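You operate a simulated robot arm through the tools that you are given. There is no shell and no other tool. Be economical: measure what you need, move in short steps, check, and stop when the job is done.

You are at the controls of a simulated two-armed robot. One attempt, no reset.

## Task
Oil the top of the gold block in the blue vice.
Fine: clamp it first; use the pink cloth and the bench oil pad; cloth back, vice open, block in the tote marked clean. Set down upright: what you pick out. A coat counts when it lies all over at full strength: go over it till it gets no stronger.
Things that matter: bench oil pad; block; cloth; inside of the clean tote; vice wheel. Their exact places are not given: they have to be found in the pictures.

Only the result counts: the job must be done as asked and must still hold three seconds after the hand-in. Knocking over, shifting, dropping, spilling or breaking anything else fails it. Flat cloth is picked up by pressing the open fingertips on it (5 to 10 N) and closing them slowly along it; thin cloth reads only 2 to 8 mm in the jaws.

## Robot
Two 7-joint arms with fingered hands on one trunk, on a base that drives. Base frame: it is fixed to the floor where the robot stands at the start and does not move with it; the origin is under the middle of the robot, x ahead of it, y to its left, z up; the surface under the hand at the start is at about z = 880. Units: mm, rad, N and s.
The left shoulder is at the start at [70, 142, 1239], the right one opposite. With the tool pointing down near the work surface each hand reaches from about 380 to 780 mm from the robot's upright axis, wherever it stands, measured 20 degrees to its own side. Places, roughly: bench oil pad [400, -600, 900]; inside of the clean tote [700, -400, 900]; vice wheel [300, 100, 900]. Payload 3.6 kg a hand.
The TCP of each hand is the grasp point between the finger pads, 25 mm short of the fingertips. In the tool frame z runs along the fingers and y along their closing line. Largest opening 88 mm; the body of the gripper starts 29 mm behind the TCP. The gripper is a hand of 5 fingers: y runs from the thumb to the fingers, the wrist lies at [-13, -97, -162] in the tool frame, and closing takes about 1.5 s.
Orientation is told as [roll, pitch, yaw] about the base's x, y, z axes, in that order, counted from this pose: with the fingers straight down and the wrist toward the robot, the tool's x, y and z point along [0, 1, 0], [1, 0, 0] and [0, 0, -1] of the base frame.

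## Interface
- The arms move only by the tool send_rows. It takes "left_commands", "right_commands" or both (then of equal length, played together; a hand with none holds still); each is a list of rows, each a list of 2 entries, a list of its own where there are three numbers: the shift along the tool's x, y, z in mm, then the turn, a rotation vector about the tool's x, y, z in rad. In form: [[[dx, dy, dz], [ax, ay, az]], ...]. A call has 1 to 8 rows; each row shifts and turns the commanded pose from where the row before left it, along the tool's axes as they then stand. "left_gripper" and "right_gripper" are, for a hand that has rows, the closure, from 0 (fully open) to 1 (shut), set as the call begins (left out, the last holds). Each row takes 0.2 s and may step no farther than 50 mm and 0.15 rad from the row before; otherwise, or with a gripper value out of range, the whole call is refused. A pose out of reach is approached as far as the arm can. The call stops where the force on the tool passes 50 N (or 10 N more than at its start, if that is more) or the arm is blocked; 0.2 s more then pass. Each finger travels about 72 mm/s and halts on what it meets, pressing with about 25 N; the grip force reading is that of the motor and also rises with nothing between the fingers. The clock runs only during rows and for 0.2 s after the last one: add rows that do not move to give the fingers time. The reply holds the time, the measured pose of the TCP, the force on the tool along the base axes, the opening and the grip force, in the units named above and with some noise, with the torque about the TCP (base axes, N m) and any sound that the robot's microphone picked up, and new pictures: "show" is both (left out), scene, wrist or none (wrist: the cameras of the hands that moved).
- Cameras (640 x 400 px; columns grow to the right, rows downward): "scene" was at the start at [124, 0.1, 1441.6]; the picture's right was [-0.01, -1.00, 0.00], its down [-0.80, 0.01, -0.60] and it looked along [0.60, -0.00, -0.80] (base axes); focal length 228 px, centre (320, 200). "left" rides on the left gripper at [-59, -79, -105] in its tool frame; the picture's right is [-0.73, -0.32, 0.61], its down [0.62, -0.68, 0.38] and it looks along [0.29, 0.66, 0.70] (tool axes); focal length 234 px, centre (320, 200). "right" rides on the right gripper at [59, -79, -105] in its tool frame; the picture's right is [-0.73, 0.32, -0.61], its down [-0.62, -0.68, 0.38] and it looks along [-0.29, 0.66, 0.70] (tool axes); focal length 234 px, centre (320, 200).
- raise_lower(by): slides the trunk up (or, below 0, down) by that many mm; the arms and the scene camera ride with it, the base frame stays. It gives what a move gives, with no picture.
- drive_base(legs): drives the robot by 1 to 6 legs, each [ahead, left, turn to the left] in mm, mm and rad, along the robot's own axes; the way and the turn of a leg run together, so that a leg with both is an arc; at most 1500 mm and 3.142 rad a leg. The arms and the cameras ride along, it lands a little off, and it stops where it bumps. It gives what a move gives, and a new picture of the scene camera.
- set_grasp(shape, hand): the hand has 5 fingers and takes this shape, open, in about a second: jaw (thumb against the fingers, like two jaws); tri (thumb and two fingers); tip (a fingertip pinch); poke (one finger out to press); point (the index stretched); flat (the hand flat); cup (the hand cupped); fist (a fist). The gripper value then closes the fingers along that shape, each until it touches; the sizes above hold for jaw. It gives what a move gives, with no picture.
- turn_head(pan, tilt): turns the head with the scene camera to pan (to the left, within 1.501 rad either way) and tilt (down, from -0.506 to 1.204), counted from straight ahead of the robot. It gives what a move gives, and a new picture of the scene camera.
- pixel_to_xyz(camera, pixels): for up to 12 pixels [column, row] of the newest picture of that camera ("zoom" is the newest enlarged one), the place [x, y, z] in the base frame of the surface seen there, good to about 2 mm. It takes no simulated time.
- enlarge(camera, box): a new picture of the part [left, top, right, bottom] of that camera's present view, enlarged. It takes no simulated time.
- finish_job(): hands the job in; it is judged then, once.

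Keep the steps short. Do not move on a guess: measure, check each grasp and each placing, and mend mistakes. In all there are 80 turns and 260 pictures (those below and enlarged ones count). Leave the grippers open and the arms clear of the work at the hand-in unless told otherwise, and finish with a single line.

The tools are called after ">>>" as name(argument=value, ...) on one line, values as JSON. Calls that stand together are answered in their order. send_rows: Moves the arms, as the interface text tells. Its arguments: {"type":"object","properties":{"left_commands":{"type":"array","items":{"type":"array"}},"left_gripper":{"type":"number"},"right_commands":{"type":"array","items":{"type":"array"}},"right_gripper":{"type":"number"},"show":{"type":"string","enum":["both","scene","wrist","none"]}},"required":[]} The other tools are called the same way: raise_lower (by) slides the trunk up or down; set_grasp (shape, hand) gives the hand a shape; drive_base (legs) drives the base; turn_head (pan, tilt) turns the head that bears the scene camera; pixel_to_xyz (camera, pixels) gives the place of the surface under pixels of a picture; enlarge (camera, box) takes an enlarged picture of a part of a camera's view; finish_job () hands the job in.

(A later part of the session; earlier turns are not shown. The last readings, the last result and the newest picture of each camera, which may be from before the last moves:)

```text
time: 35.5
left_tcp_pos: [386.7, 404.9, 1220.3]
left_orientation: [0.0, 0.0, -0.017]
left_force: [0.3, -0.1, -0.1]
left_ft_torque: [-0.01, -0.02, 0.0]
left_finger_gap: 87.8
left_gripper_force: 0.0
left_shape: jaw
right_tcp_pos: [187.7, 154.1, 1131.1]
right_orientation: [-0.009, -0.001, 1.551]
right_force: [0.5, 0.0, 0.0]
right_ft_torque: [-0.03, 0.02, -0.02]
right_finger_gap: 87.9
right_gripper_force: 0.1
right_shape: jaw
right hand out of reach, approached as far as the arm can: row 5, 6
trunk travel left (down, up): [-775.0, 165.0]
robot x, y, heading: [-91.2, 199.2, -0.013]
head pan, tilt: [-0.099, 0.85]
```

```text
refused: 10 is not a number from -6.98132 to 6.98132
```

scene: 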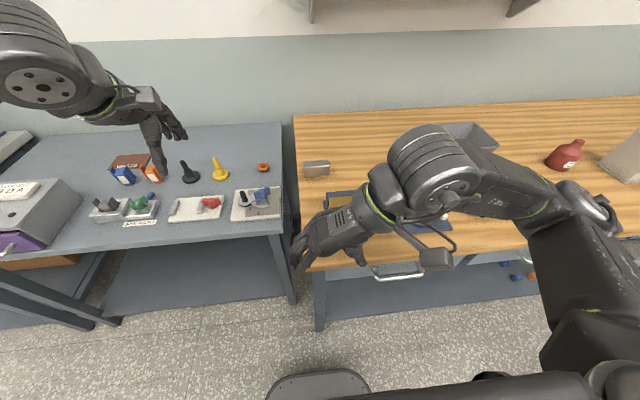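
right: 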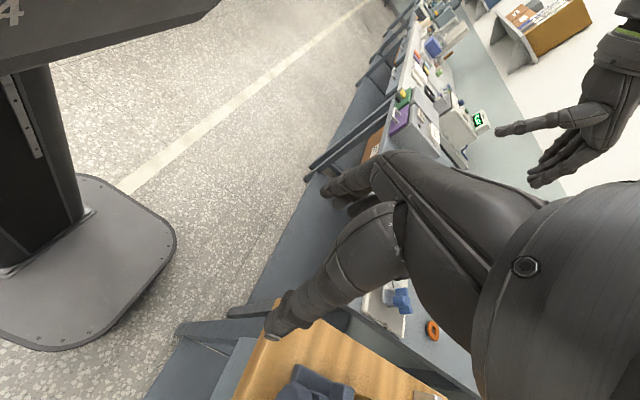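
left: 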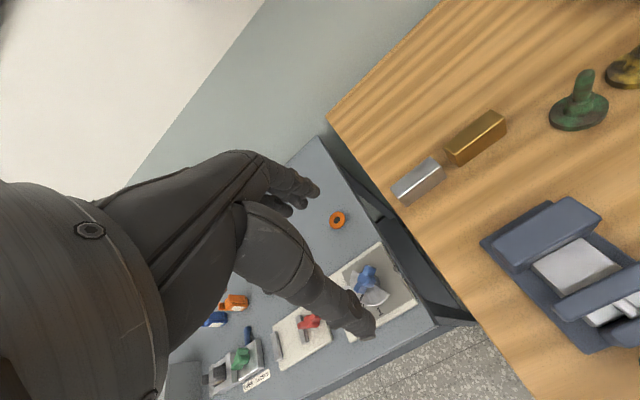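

That call had a typo (a turn of 10), so it was refused. I resend it corrected.

>>> send_rows(right_commands=[[[-30, -5, 0], [0, 0, 0]], [[-30, -10, 0], [0, 0, 0]], [[-30, -15, 0], [0, 0, 0]], [[-30, -20, 0], [0, 0, 0]], [[-22, -20, 20], [0, 0, 0]], [[0, -16, 25], [0, 0, 0]], [[0, 0, 25], [0, 0, 0]], [[0, 0, 0], [0, 0, 0]]], show="both")

```text
time: 37.2
left_tcp_pos: [385.1, 406.2, 1220.0]
left_orientation: [0.0, -0.002, -0.017]
left_force: [-0.8, 0.2, 0.7]
left_ft_torque: [0.01, 0.03, -0.01]
left_finger_gap: 87.8
left_gripper_force: 0.1
left_shape: jaw
right_tcp_pos: [191.1, 156.9, 1123.5]
right_orientation: [-0.011, 0.003, 1.541]
right_force: [-0.6, -0.5, 0.5]
right_ft_torque: [0.02, -0.01, 0.01]
right_finger_gap: 87.7
right_gripper_force: 0.0
right_shape: jaw
right hand out of reach, approached as far as the arm can: row 1, 2, 3, 4, 5, 6, 7
trunk travel left (down, up): [-775.0, 165.0]
robot x, y, heading: [-92.8, 197.3, -0.01]
head pan, tilt: [-0.099, 0.85]
```

scene: 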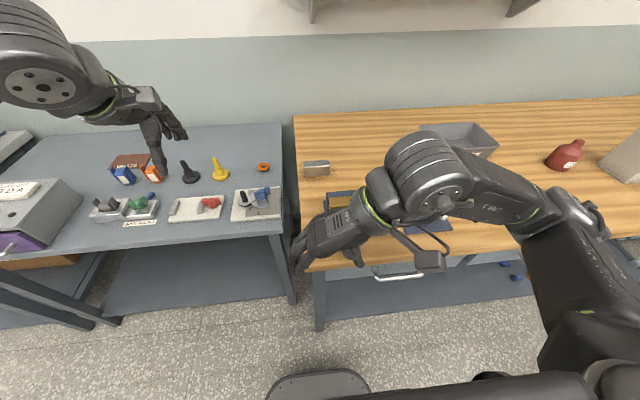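
right: 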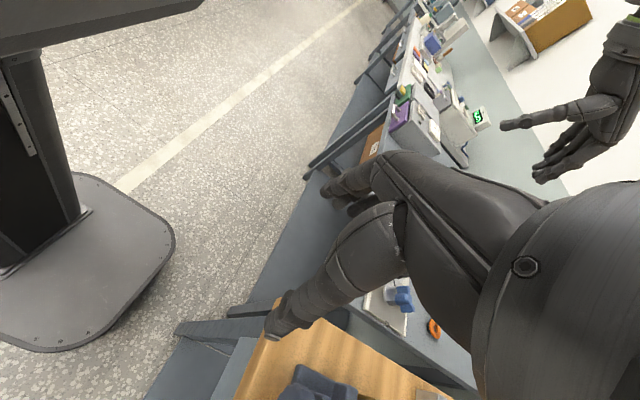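

Yaw +90° relative to the robot runs into a joint limit. Instead I'll stand turned 60° left beside the vice, so the hand needs only 30° of yaw relative to the robot. First I turn the hand back to yaw about 0.52, and shift it forward as it frees.

>>> send_rows(right_commands=[[[0, 0, 0], [0, 0, 0.146]], [[0, 0, 0], [0, 0, 0.146]], [[0, 0, 0], [0, 0, 0.146]], [[0, 0, 0], [0, 0, 0.146]], [[0, 0, 0], [0, 0, 0.146]], [[0, 0, 0], [0, 0, 0.146]], [[0, 0, 0], [0, 0, 0.146]], [[0, 0, -20], [0, 0, 0]]], show="none")

>>> drive_base(legs=[[0, 0, 1.057]])

```text
time: 39.0
left_tcp_pos: [386.3, 404.0, 1218.3]
left_orientation: [0.001, 0.002, -0.016]
left_force: [0.0, 1.3, -0.1]
left_ft_torque: [0.01, 0.01, 0.03]
left_finger_gap: 87.9
left_gripper_force: 0.0
left_shape: jaw
right_tcp_pos: [243.8, 176.3, 1154.9]
right_orientation: [-0.005, -0.012, 0.527]
right_force: [-0.2, -0.4, 0.4]
right_ft_torque: [-0.05, -0.02, -0.03]
right_finger_gap: 87.9
right_gripper_force: 0.0
right_shape: jaw
right hand out of reach, approached as far as the arm can: row 1, 2, 3, 4, 5, 6
trunk travel left (down, up): [-775.0, 165.0]
robot x, y, heading: [-91.6, 199.8, -0.023]
head pan, tilt: [-0.099, 0.85]
```

```text
time: 42.1
left_tcp_pos: [-34.6, 718.4, 1219.1]
left_orientation: [0.0, 0.0, 1.037]
left_force: [-0.9, -0.5, -0.1]
left_ft_torque: [-0.04, 0.01, 0.01]
left_finger_gap: 87.9
left_gripper_force: 0.1
left_shape: jaw
right_tcp_pos: [91.4, 482.2, 1156.4]
right_orientation: [-0.004, -0.01, 1.581]
right_force: [0.6, -0.2, 0.2]
right_ft_torque: [-0.01, 0.03, -0.02]
right_finger_gap: 88.0
right_gripper_force: 0.1
right_shape: jaw
trunk travel left (down, up): [-775.0, 165.0]
robot x, y, heading: [-91.8, 198.1, 1.031]
head pan, tilt: [-0.099, 0.85]
```

scene: 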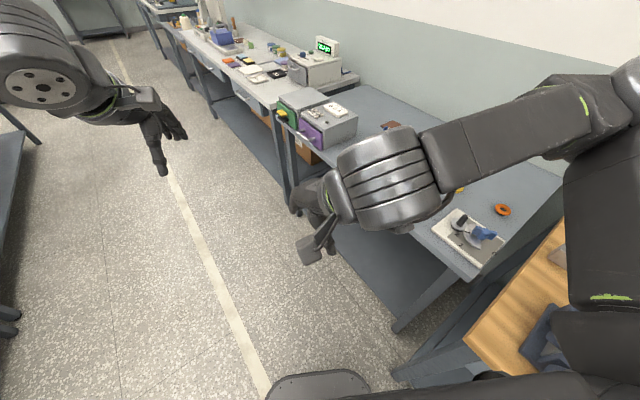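

I'm turned to heading 1.03. Now I drive back 445 and right 311, to about (−55, −343), so the wheel lies ahead and to the right.

>>> drive_base(legs=[[-445, -311, 0]])

>>> turn_head(pan=-0.35, tilt=0.9)

```text
time: 45.2
left_tcp_pos: [8.9, 179.1, 1219.3]
left_orientation: [0.0, 0.001, 1.036]
left_force: [0.3, 0.4, -0.1]
left_ft_torque: [-0.01, -0.03, 0.0]
left_finger_gap: 87.6
left_gripper_force: 0.0
left_shape: jaw
right_tcp_pos: [135.4, -57.2, 1154.1]
right_orientation: [-0.006, -0.01, 1.579]
right_force: [0.5, 0.4, 0.8]
right_ft_torque: [0.04, -0.01, -0.02]
right_finger_gap: 88.1
right_gripper_force: 0.1
right_shape: jaw
trunk travel left (down, up): [-775.0, 165.0]
robot x, y, heading: [-48.4, -340.8, 1.03]
head pan, tilt: [-0.099, 0.85]
```

scene: 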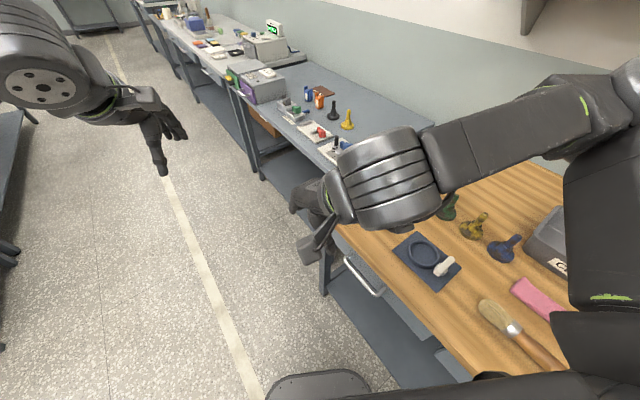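

```text
time: 46.0
left_tcp_pos: [8.3, 177.1, 1219.4]
left_orientation: [0.001, 0.0, 1.035]
left_force: [0.1, 0.3, -0.2]
left_ft_torque: [0.01, -0.02, 0.01]
left_finger_gap: 87.5
left_gripper_force: 0.1
left_shape: jaw
right_tcp_pos: [135.3, -58.7, 1154.5]
right_orientation: [-0.005, -0.013, 1.58]
right_force: [-0.1, -0.7, 0.3]
right_ft_torque: [0.01, 0.0, 0.0]
right_finger_gap: 87.8
right_gripper_force: 0.1
right_shape: jaw
trunk travel left (down, up): [-775.0, 165.0]
robot x, y, heading: [-49.2, -340.6, 1.033]
head pan, tilt: [-0.351, 0.901]
```

scene: 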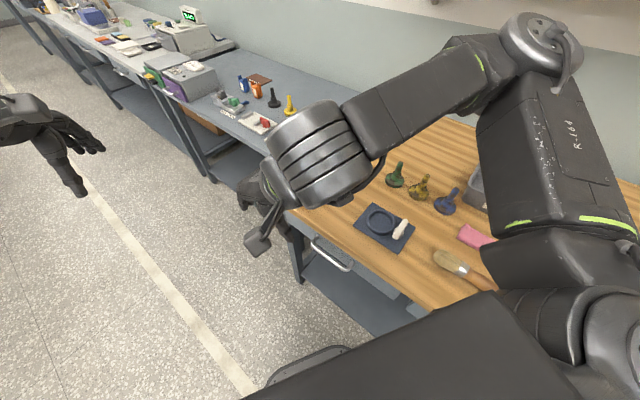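

Next I move the hand to above the wheel at (331,68,1040): tool shift [−196, +126, +114].

>>> send_rows(right_commands=[[[-28, 18, 10], [0, 0, 0]], [[-28, 18, 10], [0, 0, 0]], [[-28, 18, 10], [0, 0, 0]], [[-28, 18, 15], [0, 0, 0]], [[-28, 18, 20], [0, 0, 0]], [[-28, 18, 25], [0, 0, 0]], [[-28, 18, 24], [0, 0, 0]], [[0, 0, 0], [0, 0, 0]]])

```text
time: 47.8
left_tcp_pos: [8.4, 177.8, 1220.6]
left_orientation: [-0.001, -0.001, 1.035]
left_force: [0.6, 0.1, -0.1]
left_ft_torque: [0.03, 0.0, -0.01]
left_finger_gap: 87.6
left_gripper_force: 0.1
left_shape: jaw
right_tcp_pos: [332.7, 72.1, 1042.9]
right_orientation: [-0.006, -0.008, 1.579]
right_force: [0.1, 0.1, 0.1]
right_ft_torque: [0.0, -0.03, 0.01]
right_finger_gap: 87.8
right_gripper_force: 0.0
right_shape: jaw
trunk travel left (down, up): [-775.0, 165.0]
robot x, y, heading: [-51.4, -344.6, 1.036]
head pan, tilt: [-0.351, 0.901]
```

scene: 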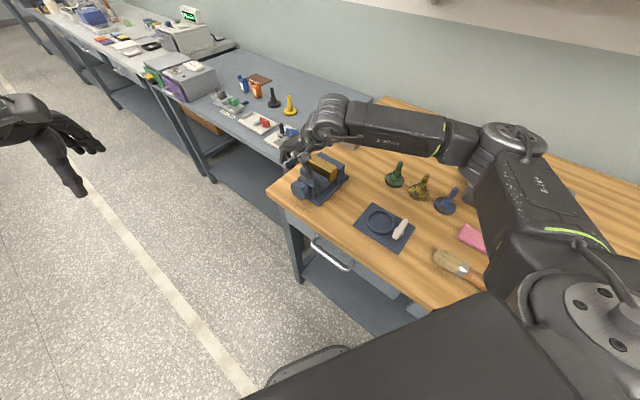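
right: 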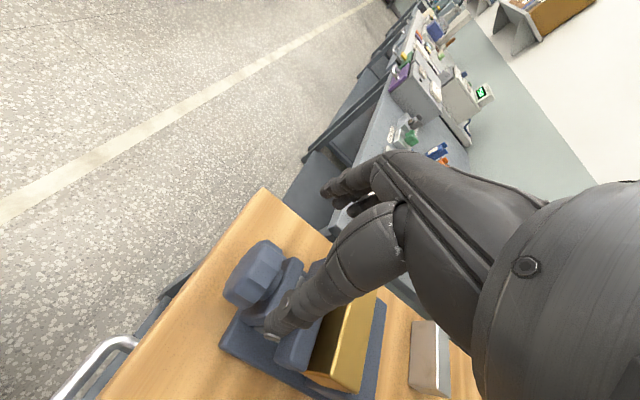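

Reached. I'll look closely at the knob from both cameras.

>>> enlarge(camera="scene", box=[270, 130, 370, 220])

>>> enlarge(camera="right", box=[190, 220, 420, 400])

>>> pixel_to_xyz(camera="right", pixels=[[268, 245], [232, 285], [282, 252], [245, 295], [262, 265], [240, 262], [260, 290], [275, 285], [290, 265], [283, 300]])

```text
4.44 times, centred on (320, 175) of scene
```

zoom: 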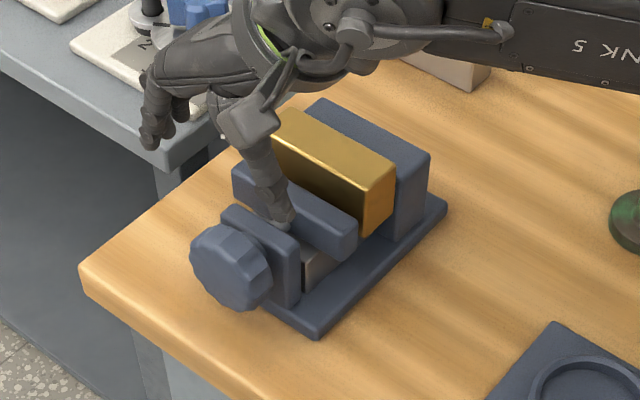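

```text
2.22 times, centred on (305, 310) of right
```

zoom: 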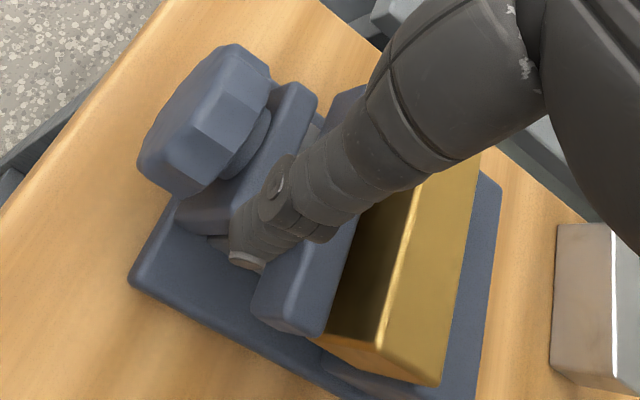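

```text
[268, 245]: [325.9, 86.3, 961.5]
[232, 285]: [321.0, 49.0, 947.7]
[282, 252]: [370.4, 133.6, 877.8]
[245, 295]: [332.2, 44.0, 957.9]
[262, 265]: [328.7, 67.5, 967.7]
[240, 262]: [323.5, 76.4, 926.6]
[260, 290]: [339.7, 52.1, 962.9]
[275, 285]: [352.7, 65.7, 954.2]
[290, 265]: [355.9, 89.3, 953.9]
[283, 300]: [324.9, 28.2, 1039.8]
```

The knob centre is about (331, 68, 940), radius about 28. I lower onto it with the fingers either side in y, TCP at (328, 68, 946), creeping at the end.

>>> send_rows(right_commands=[[[4, -2, 30], [0, 0, 0]], [[0, 0, 30], [0, 0, 0]], [[0, 0, 20], [0, 0, 0]], [[0, 0, 10], [0, 0, 0]], [[0, 0, 6], [0, 0, 0]], [[0, 0, 0], [0, 0, 0]]])

>>> enlarge(camera="scene", box=[270, 130, 370, 220])

```text
time: 49.2
left_tcp_pos: [9.8, 178.1, 1220.7]
left_orientation: [0.0, 0.001, 1.035]
left_force: [-0.7, 0.1, 0.3]
left_ft_torque: [0.03, -0.01, 0.0]
left_finger_gap: 87.3
left_gripper_force: 0.0
left_shape: jaw
right_tcp_pos: [329.6, 69.9, 947.1]
right_orientation: [-0.005, -0.011, 1.58]
right_force: [0.7, 0.2, 0.1]
right_ft_torque: [-0.02, 0.0, 0.02]
right_finger_gap: 88.0
right_gripper_force: 0.0
right_shape: jaw
trunk travel left (down, up): [-775.0, 165.0]
robot x, y, heading: [-51.6, -341.9, 1.036]
head pan, tilt: [-0.351, 0.901]
```

scene: 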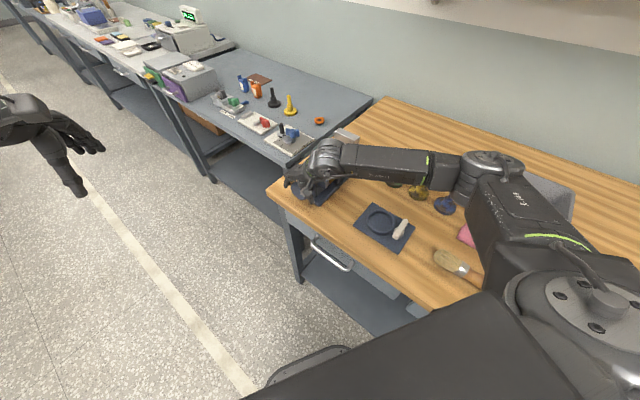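
right: 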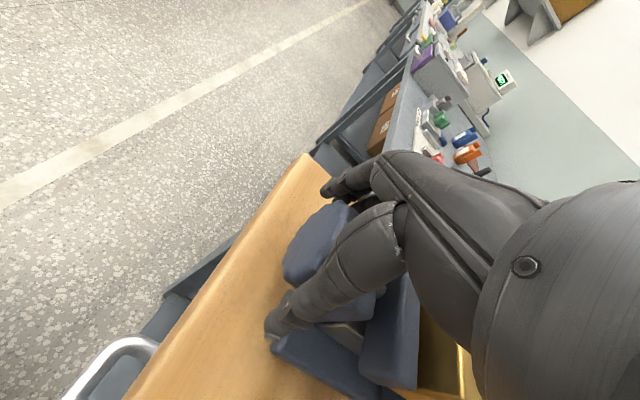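

```text
4.44 times, centred on (320, 175) of scene
```

zoom: 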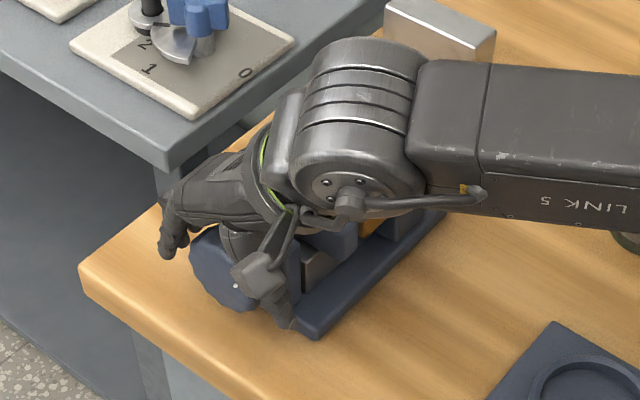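

The fingers straddle the knob with no contact. I tilt +0.45 with the jaws open, then close on the knob and turn clockwise 0.75 rad, to see whether the jaw moves.

>>> send_rows(right_commands=[[[0, 0.9, 0], [0.15, 0, 0]], [[0, 0.9, 0], [0.15, 0, 0]], [[0, 0.9, 0], [0.15, 0, 0]], [[0, 0, 0], [0, 0, 0]]], right_gripper=0.1, show="none")

>>> send_rows(right_commands=[[[0, 0, 0], [0, 0, 0]], [[0, 0, 0], [0, 0, 0]], [[0, 0, 0], [0, 0, 0]], [[0, 0, 0], [0, 0, 0]]], right_gripper=1, show="none")

>>> send_rows(right_commands=[[[0, -0.9, 0], [-0.15, 0, 0]], [[0, -0.9, 0], [-0.15, 0, 0]], [[0, -0.9, 0], [-0.15, 0, 0]], [[0, -0.9, 0], [-0.15, 0, 0]], [[0, -0.9, 0], [-0.15, 0, 0]], [[0, 0, 0], [0, 0, 0]]])

>>> enlarge(camera="scene", box=[270, 130, 370, 220])

```text
time: 50.2
left_tcp_pos: [8.5, 176.4, 1220.3]
left_orientation: [0.001, 0.0, 1.037]
left_force: [0.2, 0.8, 0.6]
left_ft_torque: [0.0, 0.0, 0.0]
left_finger_gap: 87.5
left_gripper_force: 0.0
left_shape: jaw
right_tcp_pos: [328.3, 71.7, 946.9]
right_orientation: [-0.005, 0.439, 1.579]
right_force: [0.5, -0.7, -0.2]
right_ft_torque: [0.0, 0.0, -0.01]
right_finger_gap: 79.4
right_gripper_force: 0.0
right_shape: jaw
trunk travel left (down, up): [-775.0, 165.0]
robot x, y, heading: [-50.9, -342.3, 1.033]
head pan, tilt: [-0.351, 0.901]
```

```text
time: 51.2
left_tcp_pos: [9.1, 178.2, 1220.6]
left_orientation: [-0.001, -0.001, 1.036]
left_force: [0.5, -0.4, -0.4]
left_ft_torque: [-0.03, 0.02, -0.02]
left_finger_gap: 87.5
left_gripper_force: 0.1
left_shape: jaw
right_tcp_pos: [329.3, 71.3, 945.7]
right_orientation: [-0.007, 0.438, 1.577]
right_force: [-1.0, -2.6, -5.3]
right_ft_torque: [0.08, 0.04, 0.21]
right_finger_gap: 47.4
right_gripper_force: 24.8
right_shape: jaw
trunk travel left (down, up): [-775.0, 165.0]
robot x, y, heading: [-52.5, -343.4, 1.04]
head pan, tilt: [-0.351, 0.901]
```

```text
time: 52.6
left_tcp_pos: [10.5, 179.2, 1219.6]
left_orientation: [0.0, 0.0, 1.034]
left_force: [0.2, 0.7, 0.7]
left_ft_torque: [0.0, 0.0, 0.0]
left_finger_gap: 87.5
left_gripper_force: 0.2
left_shape: jaw
right_tcp_pos: [328.7, 68.7, 946.5]
right_orientation: [-0.005, -0.312, 1.582]
right_force: [-2.1, -3.2, -12.3]
right_ft_torque: [-0.37, 0.13, 0.37]
right_finger_gap: 46.8
right_gripper_force: 24.7
right_shape: jaw
trunk travel left (down, up): [-775.0, 165.0]
robot x, y, heading: [-50.4, -341.6, 1.037]
head pan, tilt: [-0.351, 0.901]
```

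scene: 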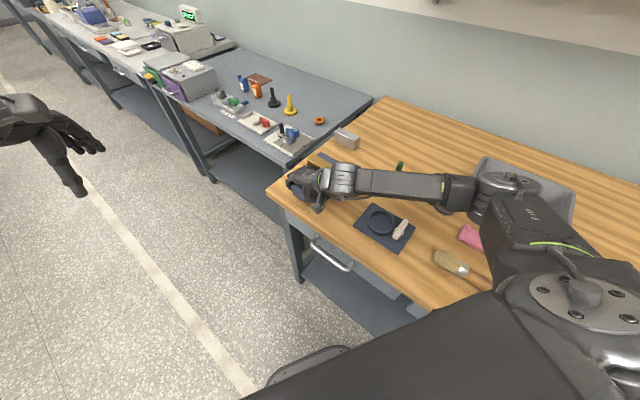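
right: 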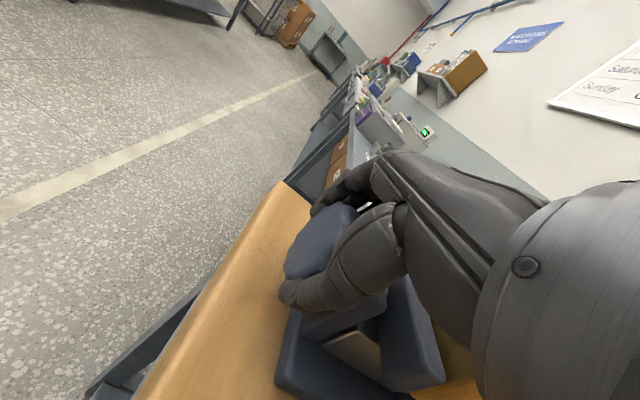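

```text
4.44 times, centred on (320, 175) of scene
```

zoom: 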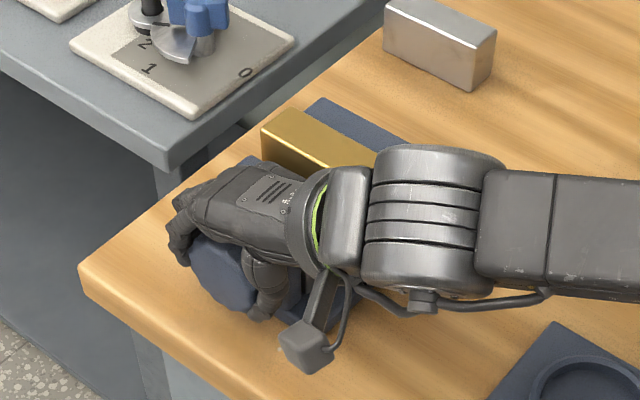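

The knob is gripped (47 mm), and I feel 0.37 N m while turning. I turn 0.45 more, then look at the jaw through the wrist camera.

>>> send_rows(right_commands=[[[0, -0.9, 0], [-0.15, 0, 0]], [[0, -0.9, 0], [-0.15, 0, 0]], [[0, -0.9, 0], [-0.15, 0, 0]], [[0, 0, 0], [0, 0, 0]]], show="wrist")

>>> enlarge(camera="right", box=[260, 230, 500, 400])

>>> pixel_to_xyz(camera="right", pixels=[[400, 340], [420, 345], [405, 380], [430, 370], [450, 350], [460, 390], [440, 395]])

```text
time: 53.6
left_tcp_pos: [9.8, 179.1, 1218.6]
left_orientation: [0.002, 0.0, 1.034]
left_force: [-0.8, 0.2, -0.1]
left_ft_torque: [0.03, 0.01, 0.0]
left_finger_gap: 87.7
left_gripper_force: 0.1
left_shape: jaw
right_tcp_pos: [329.2, 66.7, 945.0]
right_orientation: [-0.007, -0.761, 1.586]
right_force: [2.0, -0.2, -9.1]
right_ft_torque: [-0.11, -0.04, 0.06]
right_finger_gap: 46.3
right_gripper_force: 25.4
right_shape: jaw
trunk travel left (down, up): [-775.0, 165.0]
robot x, y, heading: [-54.4, -343.1, 1.038]
head pan, tilt: [-0.351, 0.901]
```

right: 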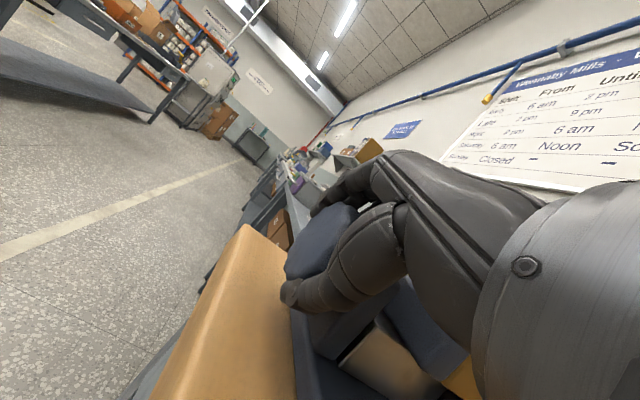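

```text
2.35 times, centred on (380, 315) of right
```

zoom: 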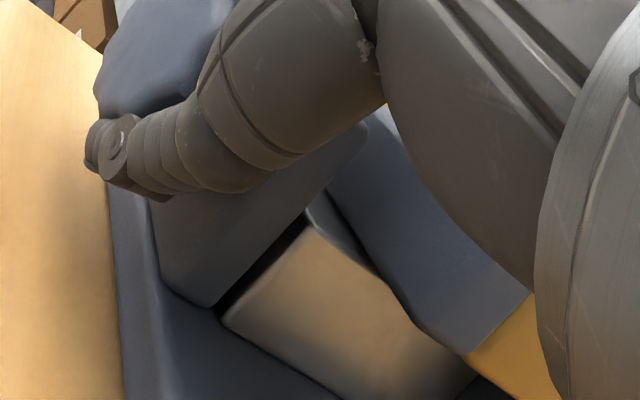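

```text
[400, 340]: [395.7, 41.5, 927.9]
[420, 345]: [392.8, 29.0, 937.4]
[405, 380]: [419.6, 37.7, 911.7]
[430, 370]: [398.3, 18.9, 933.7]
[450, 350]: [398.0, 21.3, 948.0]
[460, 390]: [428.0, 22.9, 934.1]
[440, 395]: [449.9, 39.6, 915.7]
```

The moving jaw seems to have advanced. Next stroke: open, swing back +1.2, close again, and turn clockwise 1.2.

>>> send_rows(right_commands=[[[0, 0, 0], [0, 0, 0]], [[0, 0, 0], [0, 0, 0]], [[0, 0.9, 0], [0.15, 0, 0]], [[0, 0.9, 0], [0.15, 0, 0]], [[0, 0.9, 0], [0.15, 0, 0]], [[0, 0.9, 0], [0.15, 0, 0]], [[0, 0, 0], [0, 0, 0]]], right_gripper=0.1, show="wrist")

>>> send_rows(right_commands=[[[0, 0.9, 0], [0.15, 0, 0]], [[0, 0.9, 0], [0.15, 0, 0]], [[0, 0.9, 0], [0.15, 0, 0]], [[0, 0.9, 0], [0.15, 0, 0]], [[0, 0, 0], [0, 0, 0]]], show="both")

>>> enlarge(camera="scene", box=[270, 130, 370, 220])

>>> enlarge(camera="right", box=[260, 230, 500, 400])

```text
time: 55.2
left_tcp_pos: [9.8, 177.1, 1220.1]
left_orientation: [0.0, -0.001, 1.034]
left_force: [-0.7, 0.1, 0.6]
left_ft_torque: [-0.03, 0.01, 0.0]
left_finger_gap: 87.7
left_gripper_force: 0.0
left_shape: jaw
right_tcp_pos: [328.4, 67.2, 948.0]
right_orientation: [-0.005, -0.16, 1.58]
right_force: [0.1, -0.2, -0.3]
right_ft_torque: [-0.04, 0.0, 0.01]
right_finger_gap: 79.2
right_gripper_force: 0.1
right_shape: jaw
trunk travel left (down, up): [-775.0, 165.0]
robot x, y, heading: [-49.0, -341.2, 1.034]
head pan, tilt: [-0.351, 0.901]
```

right: 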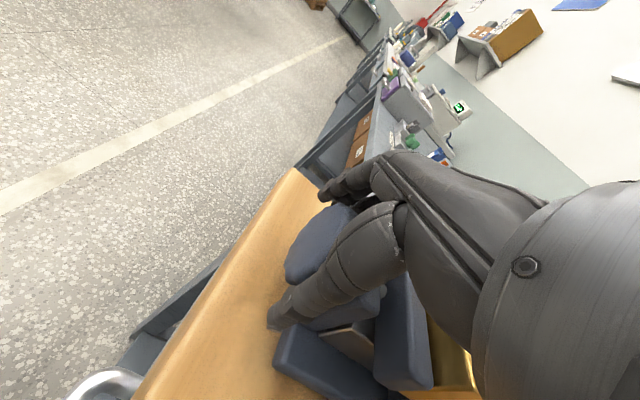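

```text
time: 56.4
left_tcp_pos: [9.2, 176.9, 1219.4]
left_orientation: [0.0, 0.002, 1.034]
left_force: [0.8, -0.5, -0.5]
left_ft_torque: [-0.02, -0.01, -0.01]
left_finger_gap: 88.1
left_gripper_force: 0.0
left_shape: jaw
right_tcp_pos: [327.4, 72.0, 948.6]
right_orientation: [-0.006, 0.439, 1.579]
right_force: [-0.2, 0.9, -0.1]
right_ft_torque: [0.01, 0.01, 0.01]
right_finger_gap: 79.2
right_gripper_force: 0.0
right_shape: jaw
trunk travel left (down, up): [-775.0, 165.0]
robot x, y, heading: [-54.4, -342.1, 1.038]
head pan, tilt: [-0.351, 0.901]
```

scene: 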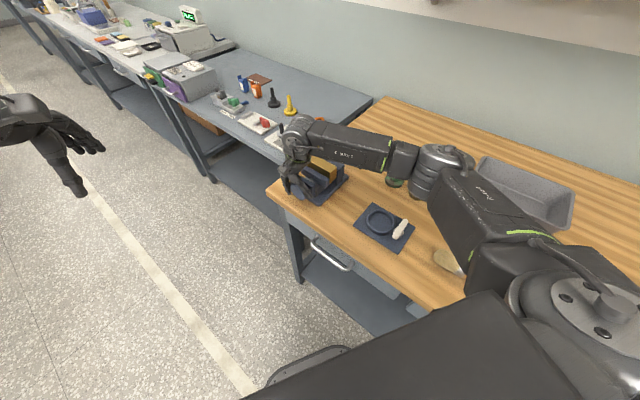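
right: 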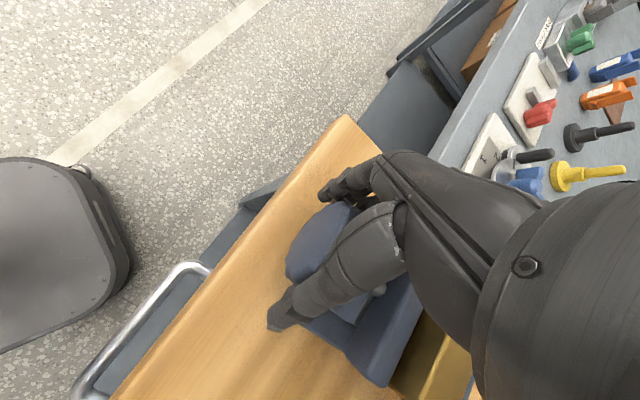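

```text
4.44 times, centred on (320, 175) of scene
```

zoom: 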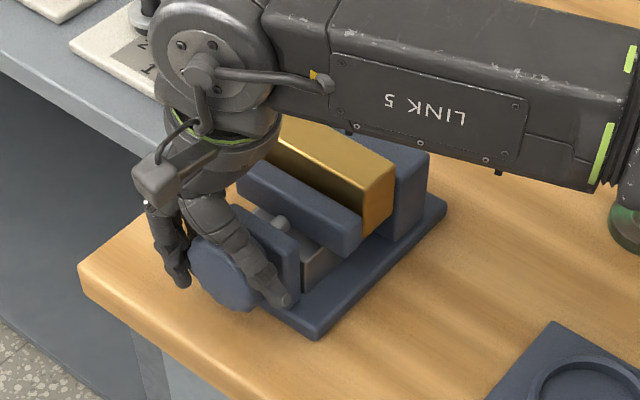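

```text
2.35 times, centred on (380, 315) of right
```

zoom: 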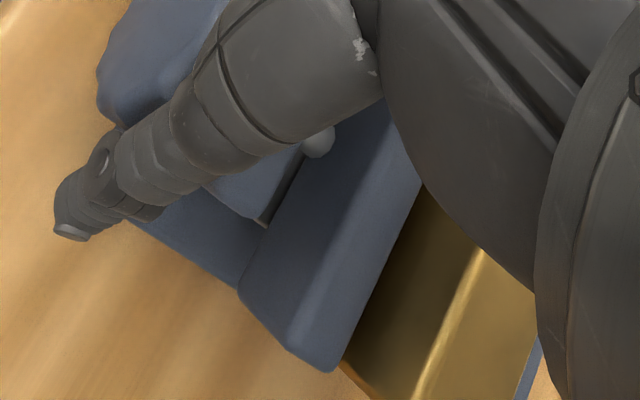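

The jaw did move inward. I measure its place now in the scene picture.

>>> pixel_to_xyz(camera="scene", pixels=[[322.3, 178.4], [327.5, 179.5], [325, 184], [320, 182], [331, 175], [333, 178], [316, 172], [328, 186], [335, 178], [343, 168]])

>>> pixel_to_xyz(camera="zoom", pixels=[[270, 290], [330, 240], [340, 340], [390, 220], [410, 190], [300, 330], [385, 260], [440, 330]])

```text
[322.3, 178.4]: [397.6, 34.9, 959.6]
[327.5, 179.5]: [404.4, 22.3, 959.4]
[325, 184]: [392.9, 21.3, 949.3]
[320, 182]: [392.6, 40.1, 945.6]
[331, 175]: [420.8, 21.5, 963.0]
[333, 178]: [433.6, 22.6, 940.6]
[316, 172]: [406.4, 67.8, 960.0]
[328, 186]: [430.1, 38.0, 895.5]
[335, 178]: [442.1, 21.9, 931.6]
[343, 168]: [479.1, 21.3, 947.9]
```

```text
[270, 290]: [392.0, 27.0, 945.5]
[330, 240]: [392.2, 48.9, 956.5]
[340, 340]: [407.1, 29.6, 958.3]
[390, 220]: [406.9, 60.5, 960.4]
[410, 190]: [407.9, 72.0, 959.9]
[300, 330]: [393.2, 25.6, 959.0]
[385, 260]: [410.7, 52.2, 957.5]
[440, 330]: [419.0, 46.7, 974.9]
```

The jaw moved about 6 mm for the 1.2 rad, and about 11 mm is left. I do the second full stroke, then swing back.

>>> send_rows(right_commands=[[[0, 0, 0], [0, 0, 0]], [[0, 0, 0], [0, 0, 0]], [[0, 0, 0], [0, 0, 0]], [[0, -0.9, 0], [-0.15, 0, 0]], [[0, -0.9, 0], [-0.15, 0, 0]], [[0, -0.9, 0], [-0.15, 0, 0]], [[0, -0.9, 0], [-0.15, 0, 0]]], right_gripper=1, show="none")

>>> send_rows(right_commands=[[[0, -0.9, 0], [-0.15, 0, 0]], [[0, -0.9, 0], [-0.15, 0, 0]], [[0, -0.9, 0], [-0.15, 0, 0]], [[0, -0.9, 0], [-0.15, 0, 0]], [[0, 0, 0], [0, 0, 0]]], show="none")

>>> send_rows(right_commands=[[[0, 0, 0], [0, 0, 0]], [[0, 0, 0], [0, 0, 0]], [[0, 0.9, 0], [0.15, 0, 0]], [[0, 0.9, 0], [0.15, 0, 0]], [[0, 0.9, 0], [0.15, 0, 0]], [[0, 0.9, 0], [0.15, 0, 0]], [[0, 0.9, 0], [0.15, 0, 0]], [[0, 0.9, 0], [0.15, 0, 0]]], right_gripper=0.1, show="none")

>>> send_rows(right_commands=[[[0, 0.9, 0], [0.15, 0, 0]], [[0, 0.9, 0], [0.15, 0, 0]], [[0, 0, 0], [0, 0, 0]]], show="both")

>>> enlarge(camera="right", box=[260, 230, 500, 400])

>>> pixel_to_xyz(camera="zoom", pixels=[[270, 290], [330, 240], [340, 340], [390, 220], [410, 190], [300, 330], [385, 260], [440, 330]])

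```text
time: 58.0
left_tcp_pos: [9.0, 178.3, 1219.1]
left_orientation: [-0.001, -0.001, 1.037]
left_force: [0.7, -0.1, -0.7]
left_ft_torque: [-0.01, 0.01, -0.01]
left_finger_gap: 87.7
left_gripper_force: 0.0
left_shape: jaw
right_tcp_pos: [328.5, 68.3, 947.9]
right_orientation: [-0.004, -0.161, 1.581]
right_force: [-3.5, -4.1, -9.7]
right_ft_torque: [-0.28, 0.13, 0.27]
right_finger_gap: 47.8
right_gripper_force: 25.0
right_shape: jaw
trunk travel left (down, up): [-775.0, 165.0]
robot x, y, heading: [-44.3, -342.6, 1.036]
head pan, tilt: [-0.351, 0.901]
```

```text
time: 59.2
left_tcp_pos: [9.1, 177.7, 1219.2]
left_orientation: [-0.002, -0.001, 1.035]
left_force: [0.0, -0.4, 0.3]
left_ft_torque: [-0.01, 0.01, -0.05]
left_finger_gap: 87.8
left_gripper_force: 0.1
left_shape: jaw
right_tcp_pos: [327.5, 64.5, 945.8]
right_orientation: [-0.009, -0.761, 1.583]
right_force: [-1.7, -1.2, -9.1]
right_ft_torque: [-0.2, 0.02, 0.06]
right_finger_gap: 47.4
right_gripper_force: 24.7
right_shape: jaw
trunk travel left (down, up): [-775.0, 165.0]
robot x, y, heading: [-53.5, -340.7, 1.034]
head pan, tilt: [-0.351, 0.901]
```

```text
time: 61.0
left_tcp_pos: [9.8, 176.6, 1218.8]
left_orientation: [0.0, -0.001, 1.036]
left_force: [0.6, -0.1, 0.9]
left_ft_torque: [0.01, 0.02, 0.04]
left_finger_gap: 87.6
left_gripper_force: 0.1
left_shape: jaw
right_tcp_pos: [327.6, 69.6, 949.0]
right_orientation: [-0.007, 0.143, 1.58]
right_force: [0.3, -0.3, -0.5]
right_ft_torque: [-0.01, -0.01, 0.0]
right_finger_gap: 79.0
right_gripper_force: 0.1
right_shape: jaw
trunk travel left (down, up): [-775.0, 165.0]
robot x, y, heading: [-53.5, -341.8, 1.037]
head pan, tilt: [-0.351, 0.901]
```

```text
time: 61.8
left_tcp_pos: [9.8, 177.2, 1219.6]
left_orientation: [0.004, -0.002, 1.036]
left_force: [-0.2, 0.6, 0.3]
left_ft_torque: [-0.02, -0.01, -0.02]
left_finger_gap: 87.8
left_gripper_force: 0.1
left_shape: jaw
right_tcp_pos: [328.1, 70.5, 950.4]
right_orientation: [-0.007, 0.44, 1.578]
right_force: [0.9, -0.1, 0.7]
right_ft_torque: [0.03, -0.01, -0.01]
right_finger_gap: 78.7
right_gripper_force: 0.0
right_shape: jaw
trunk travel left (down, up): [-775.0, 165.0]
robot x, y, heading: [-49.7, -340.9, 1.038]
head pan, tilt: [-0.351, 0.901]
```

scene: 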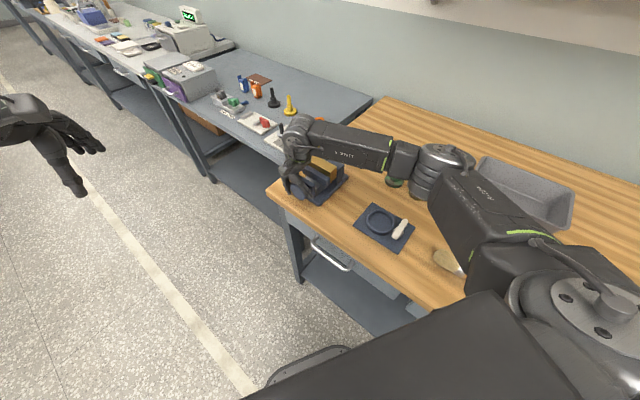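
right: 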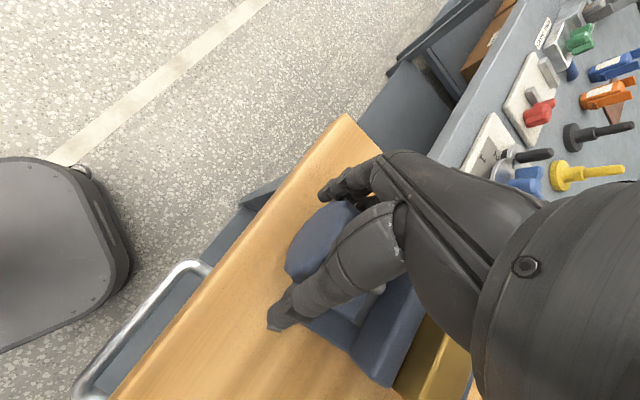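

```text
2.35 times, centred on (380, 315) of right
```

zoom: 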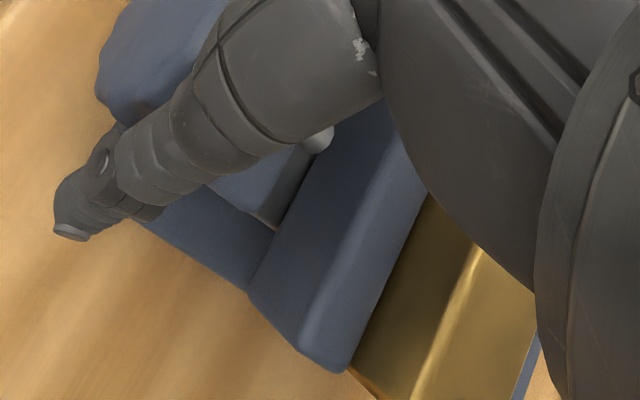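

```text
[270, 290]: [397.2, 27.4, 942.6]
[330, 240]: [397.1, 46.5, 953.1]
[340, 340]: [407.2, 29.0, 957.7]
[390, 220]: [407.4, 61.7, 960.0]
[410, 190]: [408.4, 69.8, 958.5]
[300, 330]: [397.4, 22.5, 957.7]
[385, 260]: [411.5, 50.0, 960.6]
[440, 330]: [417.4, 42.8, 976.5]
```

The jaw front face is now at x 397.2, so about 4 mm per rad. I do two more strokes, watching the torque for clamping.

>>> send_rows(right_commands=[[[0, 0, 1.5], [0, 0, 0]], [[0, 0, 0], [0, 0, 0]], [[0, 0, 0], [0, 0, 0]], [[0, -0.9, 0], [-0.15, 0, 0]], [[0, -0.9, 0], [-0.15, 0, 0]], [[0, -0.9, 0], [-0.15, 0, 0]], [[0, -0.9, 0], [-0.15, 0, 0]]], right_gripper=1, show="none")

>>> send_rows(right_commands=[[[0, -0.9, 0], [-0.15, 0, 0]], [[0, -0.9, 0], [-0.15, 0, 0]], [[0, -0.9, 0], [-0.15, 0, 0]], [[0, -0.9, 0], [-0.15, 0, 0]], [[0, 0, 0], [0, 0, 0]]], show="none")

>>> send_rows(right_commands=[[[0, 0, 0], [0, 0, 0]], [[0, 0, 0], [0, 0, 0]], [[0, 0.9, 0], [0.15, 0, 0]], [[0, 0.9, 0], [0.15, 0, 0]], [[0, 0.9, 0], [0.15, 0, 0]], [[0, 0.9, 0], [0.15, 0, 0]], [[0, 0.9, 0], [0.15, 0, 0]], [[0, 0.9, 0], [0.15, 0, 0]]], right_gripper=0.1, show="none")

>>> send_rows(right_commands=[[[0, 0.9, 0], [0.15, 0, 0]], [[0, 0.9, 0], [0.15, 0, 0]], [[0, 0, 0], [0, 0, 0]]], show="wrist")

>>> enlarge(camera="right", box=[260, 230, 500, 400])

>>> pixel_to_xyz(camera="zoom", pixels=[[280, 290], [330, 240], [340, 340], [390, 220], [410, 190], [300, 330], [400, 260], [440, 330], [500, 330]])

```text
time: 63.4
left_tcp_pos: [10.2, 179.6, 1218.0]
left_orientation: [0.002, 0.002, 1.035]
left_force: [0.0, 0.0, 0.2]
left_ft_torque: [0.02, -0.03, 0.04]
left_finger_gap: 87.7
left_gripper_force: 0.0
left_shape: jaw
right_tcp_pos: [328.5, 67.9, 945.2]
right_orientation: [-0.003, -0.157, 1.58]
right_force: [-4.0, -6.0, -23.0]
right_ft_torque: [-1.24, 0.13, 0.2]
right_finger_gap: 46.9
right_gripper_force: 25.2
right_shape: jaw
trunk travel left (down, up): [-775.0, 165.0]
robot x, y, heading: [-50.7, -341.4, 1.042]
head pan, tilt: [-0.351, 0.901]
```

```text
time: 64.6
left_tcp_pos: [9.4, 180.6, 1218.1]
left_orientation: [0.0, 0.001, 1.036]
left_force: [0.3, 0.2, -0.8]
left_ft_torque: [-0.01, 0.01, 0.01]
left_finger_gap: 87.8
left_gripper_force: 0.1
left_shape: jaw
right_tcp_pos: [328.3, 65.9, 943.3]
right_orientation: [-0.006, -0.754, 1.586]
right_force: [-8.4, -3.4, -27.6]
right_ft_torque: [-1.15, 0.06, 0.34]
right_finger_gap: 41.3
right_gripper_force: 24.7
right_shape: jaw
trunk travel left (down, up): [-775.0, 165.0]
robot x, y, heading: [-52.5, -343.2, 1.034]
head pan, tilt: [-0.351, 0.901]
```

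```text
time: 66.4
left_tcp_pos: [9.3, 178.4, 1218.9]
left_orientation: [0.001, -0.001, 1.034]
left_force: [0.6, -0.5, 0.3]
left_ft_torque: [-0.06, -0.02, -0.05]
left_finger_gap: 87.7
left_gripper_force: 0.0
left_shape: jaw
right_tcp_pos: [328.0, 68.1, 949.2]
right_orientation: [-0.007, 0.143, 1.579]
right_force: [-0.1, -0.6, -0.4]
right_ft_torque: [0.02, -0.03, 0.04]
right_finger_gap: 79.3
right_gripper_force: 0.1
right_shape: jaw
trunk travel left (down, up): [-775.0, 165.0]
robot x, y, heading: [-51.3, -342.8, 1.037]
head pan, tilt: [-0.351, 0.901]
```

```text
time: 67.2
left_tcp_pos: [10.0, 176.8, 1220.4]
left_orientation: [0.001, 0.0, 1.035]
left_force: [-1.1, -0.2, -0.4]
left_ft_torque: [0.04, 0.0, -0.01]
left_finger_gap: 87.6
left_gripper_force: 0.0
left_shape: jaw
right_tcp_pos: [326.9, 70.9, 949.7]
right_orientation: [-0.008, 0.439, 1.577]
right_force: [1.1, -0.3, 0.0]
right_ft_torque: [0.0, -0.02, -0.02]
right_finger_gap: 78.9
right_gripper_force: 0.1
right_shape: jaw
trunk travel left (down, up): [-775.0, 165.0]
robot x, y, heading: [-45.5, -342.2, 1.033]
head pan, tilt: [-0.351, 0.901]
```

right: 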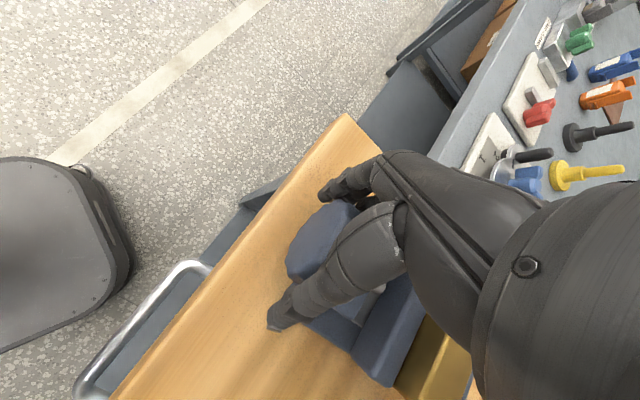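

```text
2.35 times, centred on (380, 315) of right
```

zoom: 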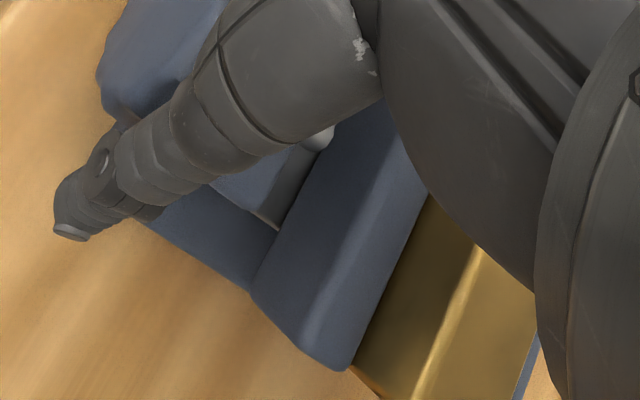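

```text
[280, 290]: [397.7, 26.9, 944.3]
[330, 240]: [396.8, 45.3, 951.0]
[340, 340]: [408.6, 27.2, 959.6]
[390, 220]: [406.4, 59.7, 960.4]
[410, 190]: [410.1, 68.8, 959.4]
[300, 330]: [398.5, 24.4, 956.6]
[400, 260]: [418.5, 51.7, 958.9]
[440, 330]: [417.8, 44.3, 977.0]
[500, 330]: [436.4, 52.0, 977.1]
```

The torque rose to 1.24 N m and the fingers slipped on the knob while the jaw stood still, so the jaw is against the block. I pull the hand back along its fingers and look from above to confirm it is clamped.

>>> send_rows(right_commands=[[[0, 0, -20], [0, 0, 0]], [[0, 0, -30], [0, 0, 0]], [[0, 0, -40], [-0.14, 0, 0]], [[0, 0, -40], [-0.15, 0, 0]], [[0, 0, -30], [-0.15, 0, 0]], [[30, 0, 0], [0, 0, 0]], [[30, 0, 0], [0, 0, 0]], [[0, 0, 0], [0, 0, 0]]], right_gripper=0, show="both")

>>> enlarge(camera="scene", box=[280, 140, 360, 215])

>>> enlarge(camera="right", box=[200, 220, 500, 400])

```text
time: 69.0
left_tcp_pos: [9.8, 177.5, 1219.3]
left_orientation: [0.002, 0.0, 1.034]
left_force: [0.8, 0.7, 0.3]
left_ft_torque: [0.0, 0.02, 0.02]
left_finger_gap: 87.4
left_gripper_force: 0.2
left_shape: jaw
right_tcp_pos: [269.2, 122.6, 1094.9]
right_orientation: [-0.004, -0.003, 1.579]
right_force: [-0.6, 0.4, -0.5]
right_ft_torque: [0.0, 0.0, 0.01]
right_finger_gap: 87.9
right_gripper_force: 0.1
right_shape: jaw
trunk travel left (down, up): [-775.0, 165.0]
robot x, y, heading: [-52.0, -339.6, 1.034]
head pan, tilt: [-0.351, 0.901]
```

scene: 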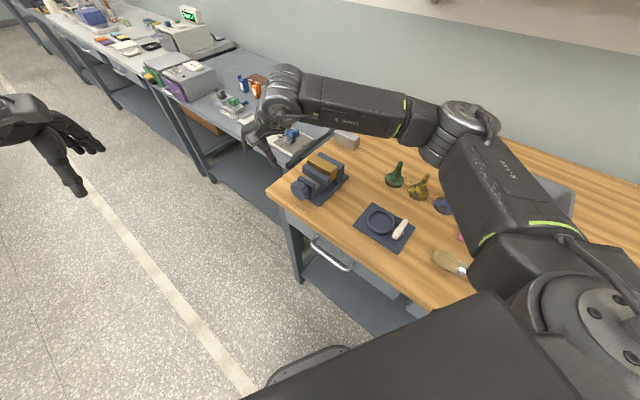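
right: 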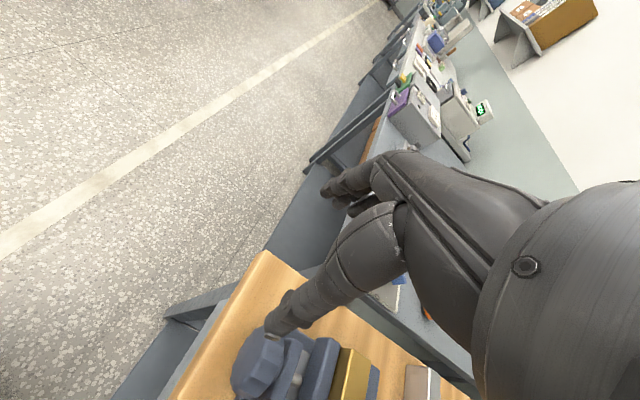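

```text
5.33 times, centred on (320, 178) of scene
```

zoom: 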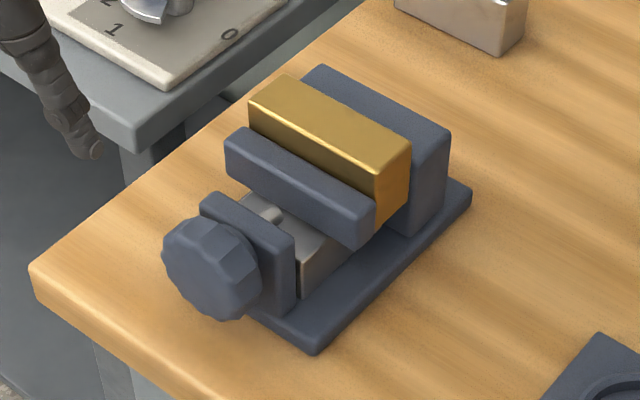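

```text
2.13 times, centred on (350, 310) of right
```

zoom: 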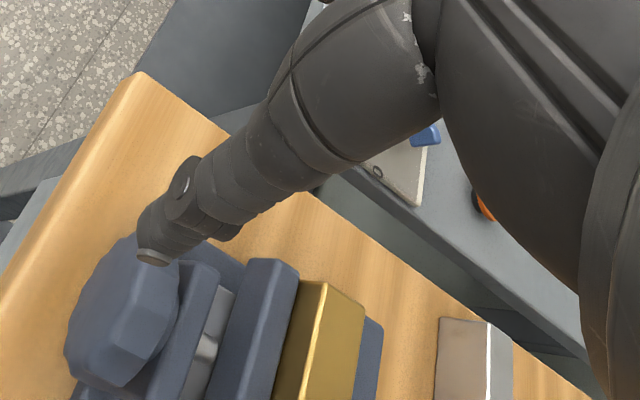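

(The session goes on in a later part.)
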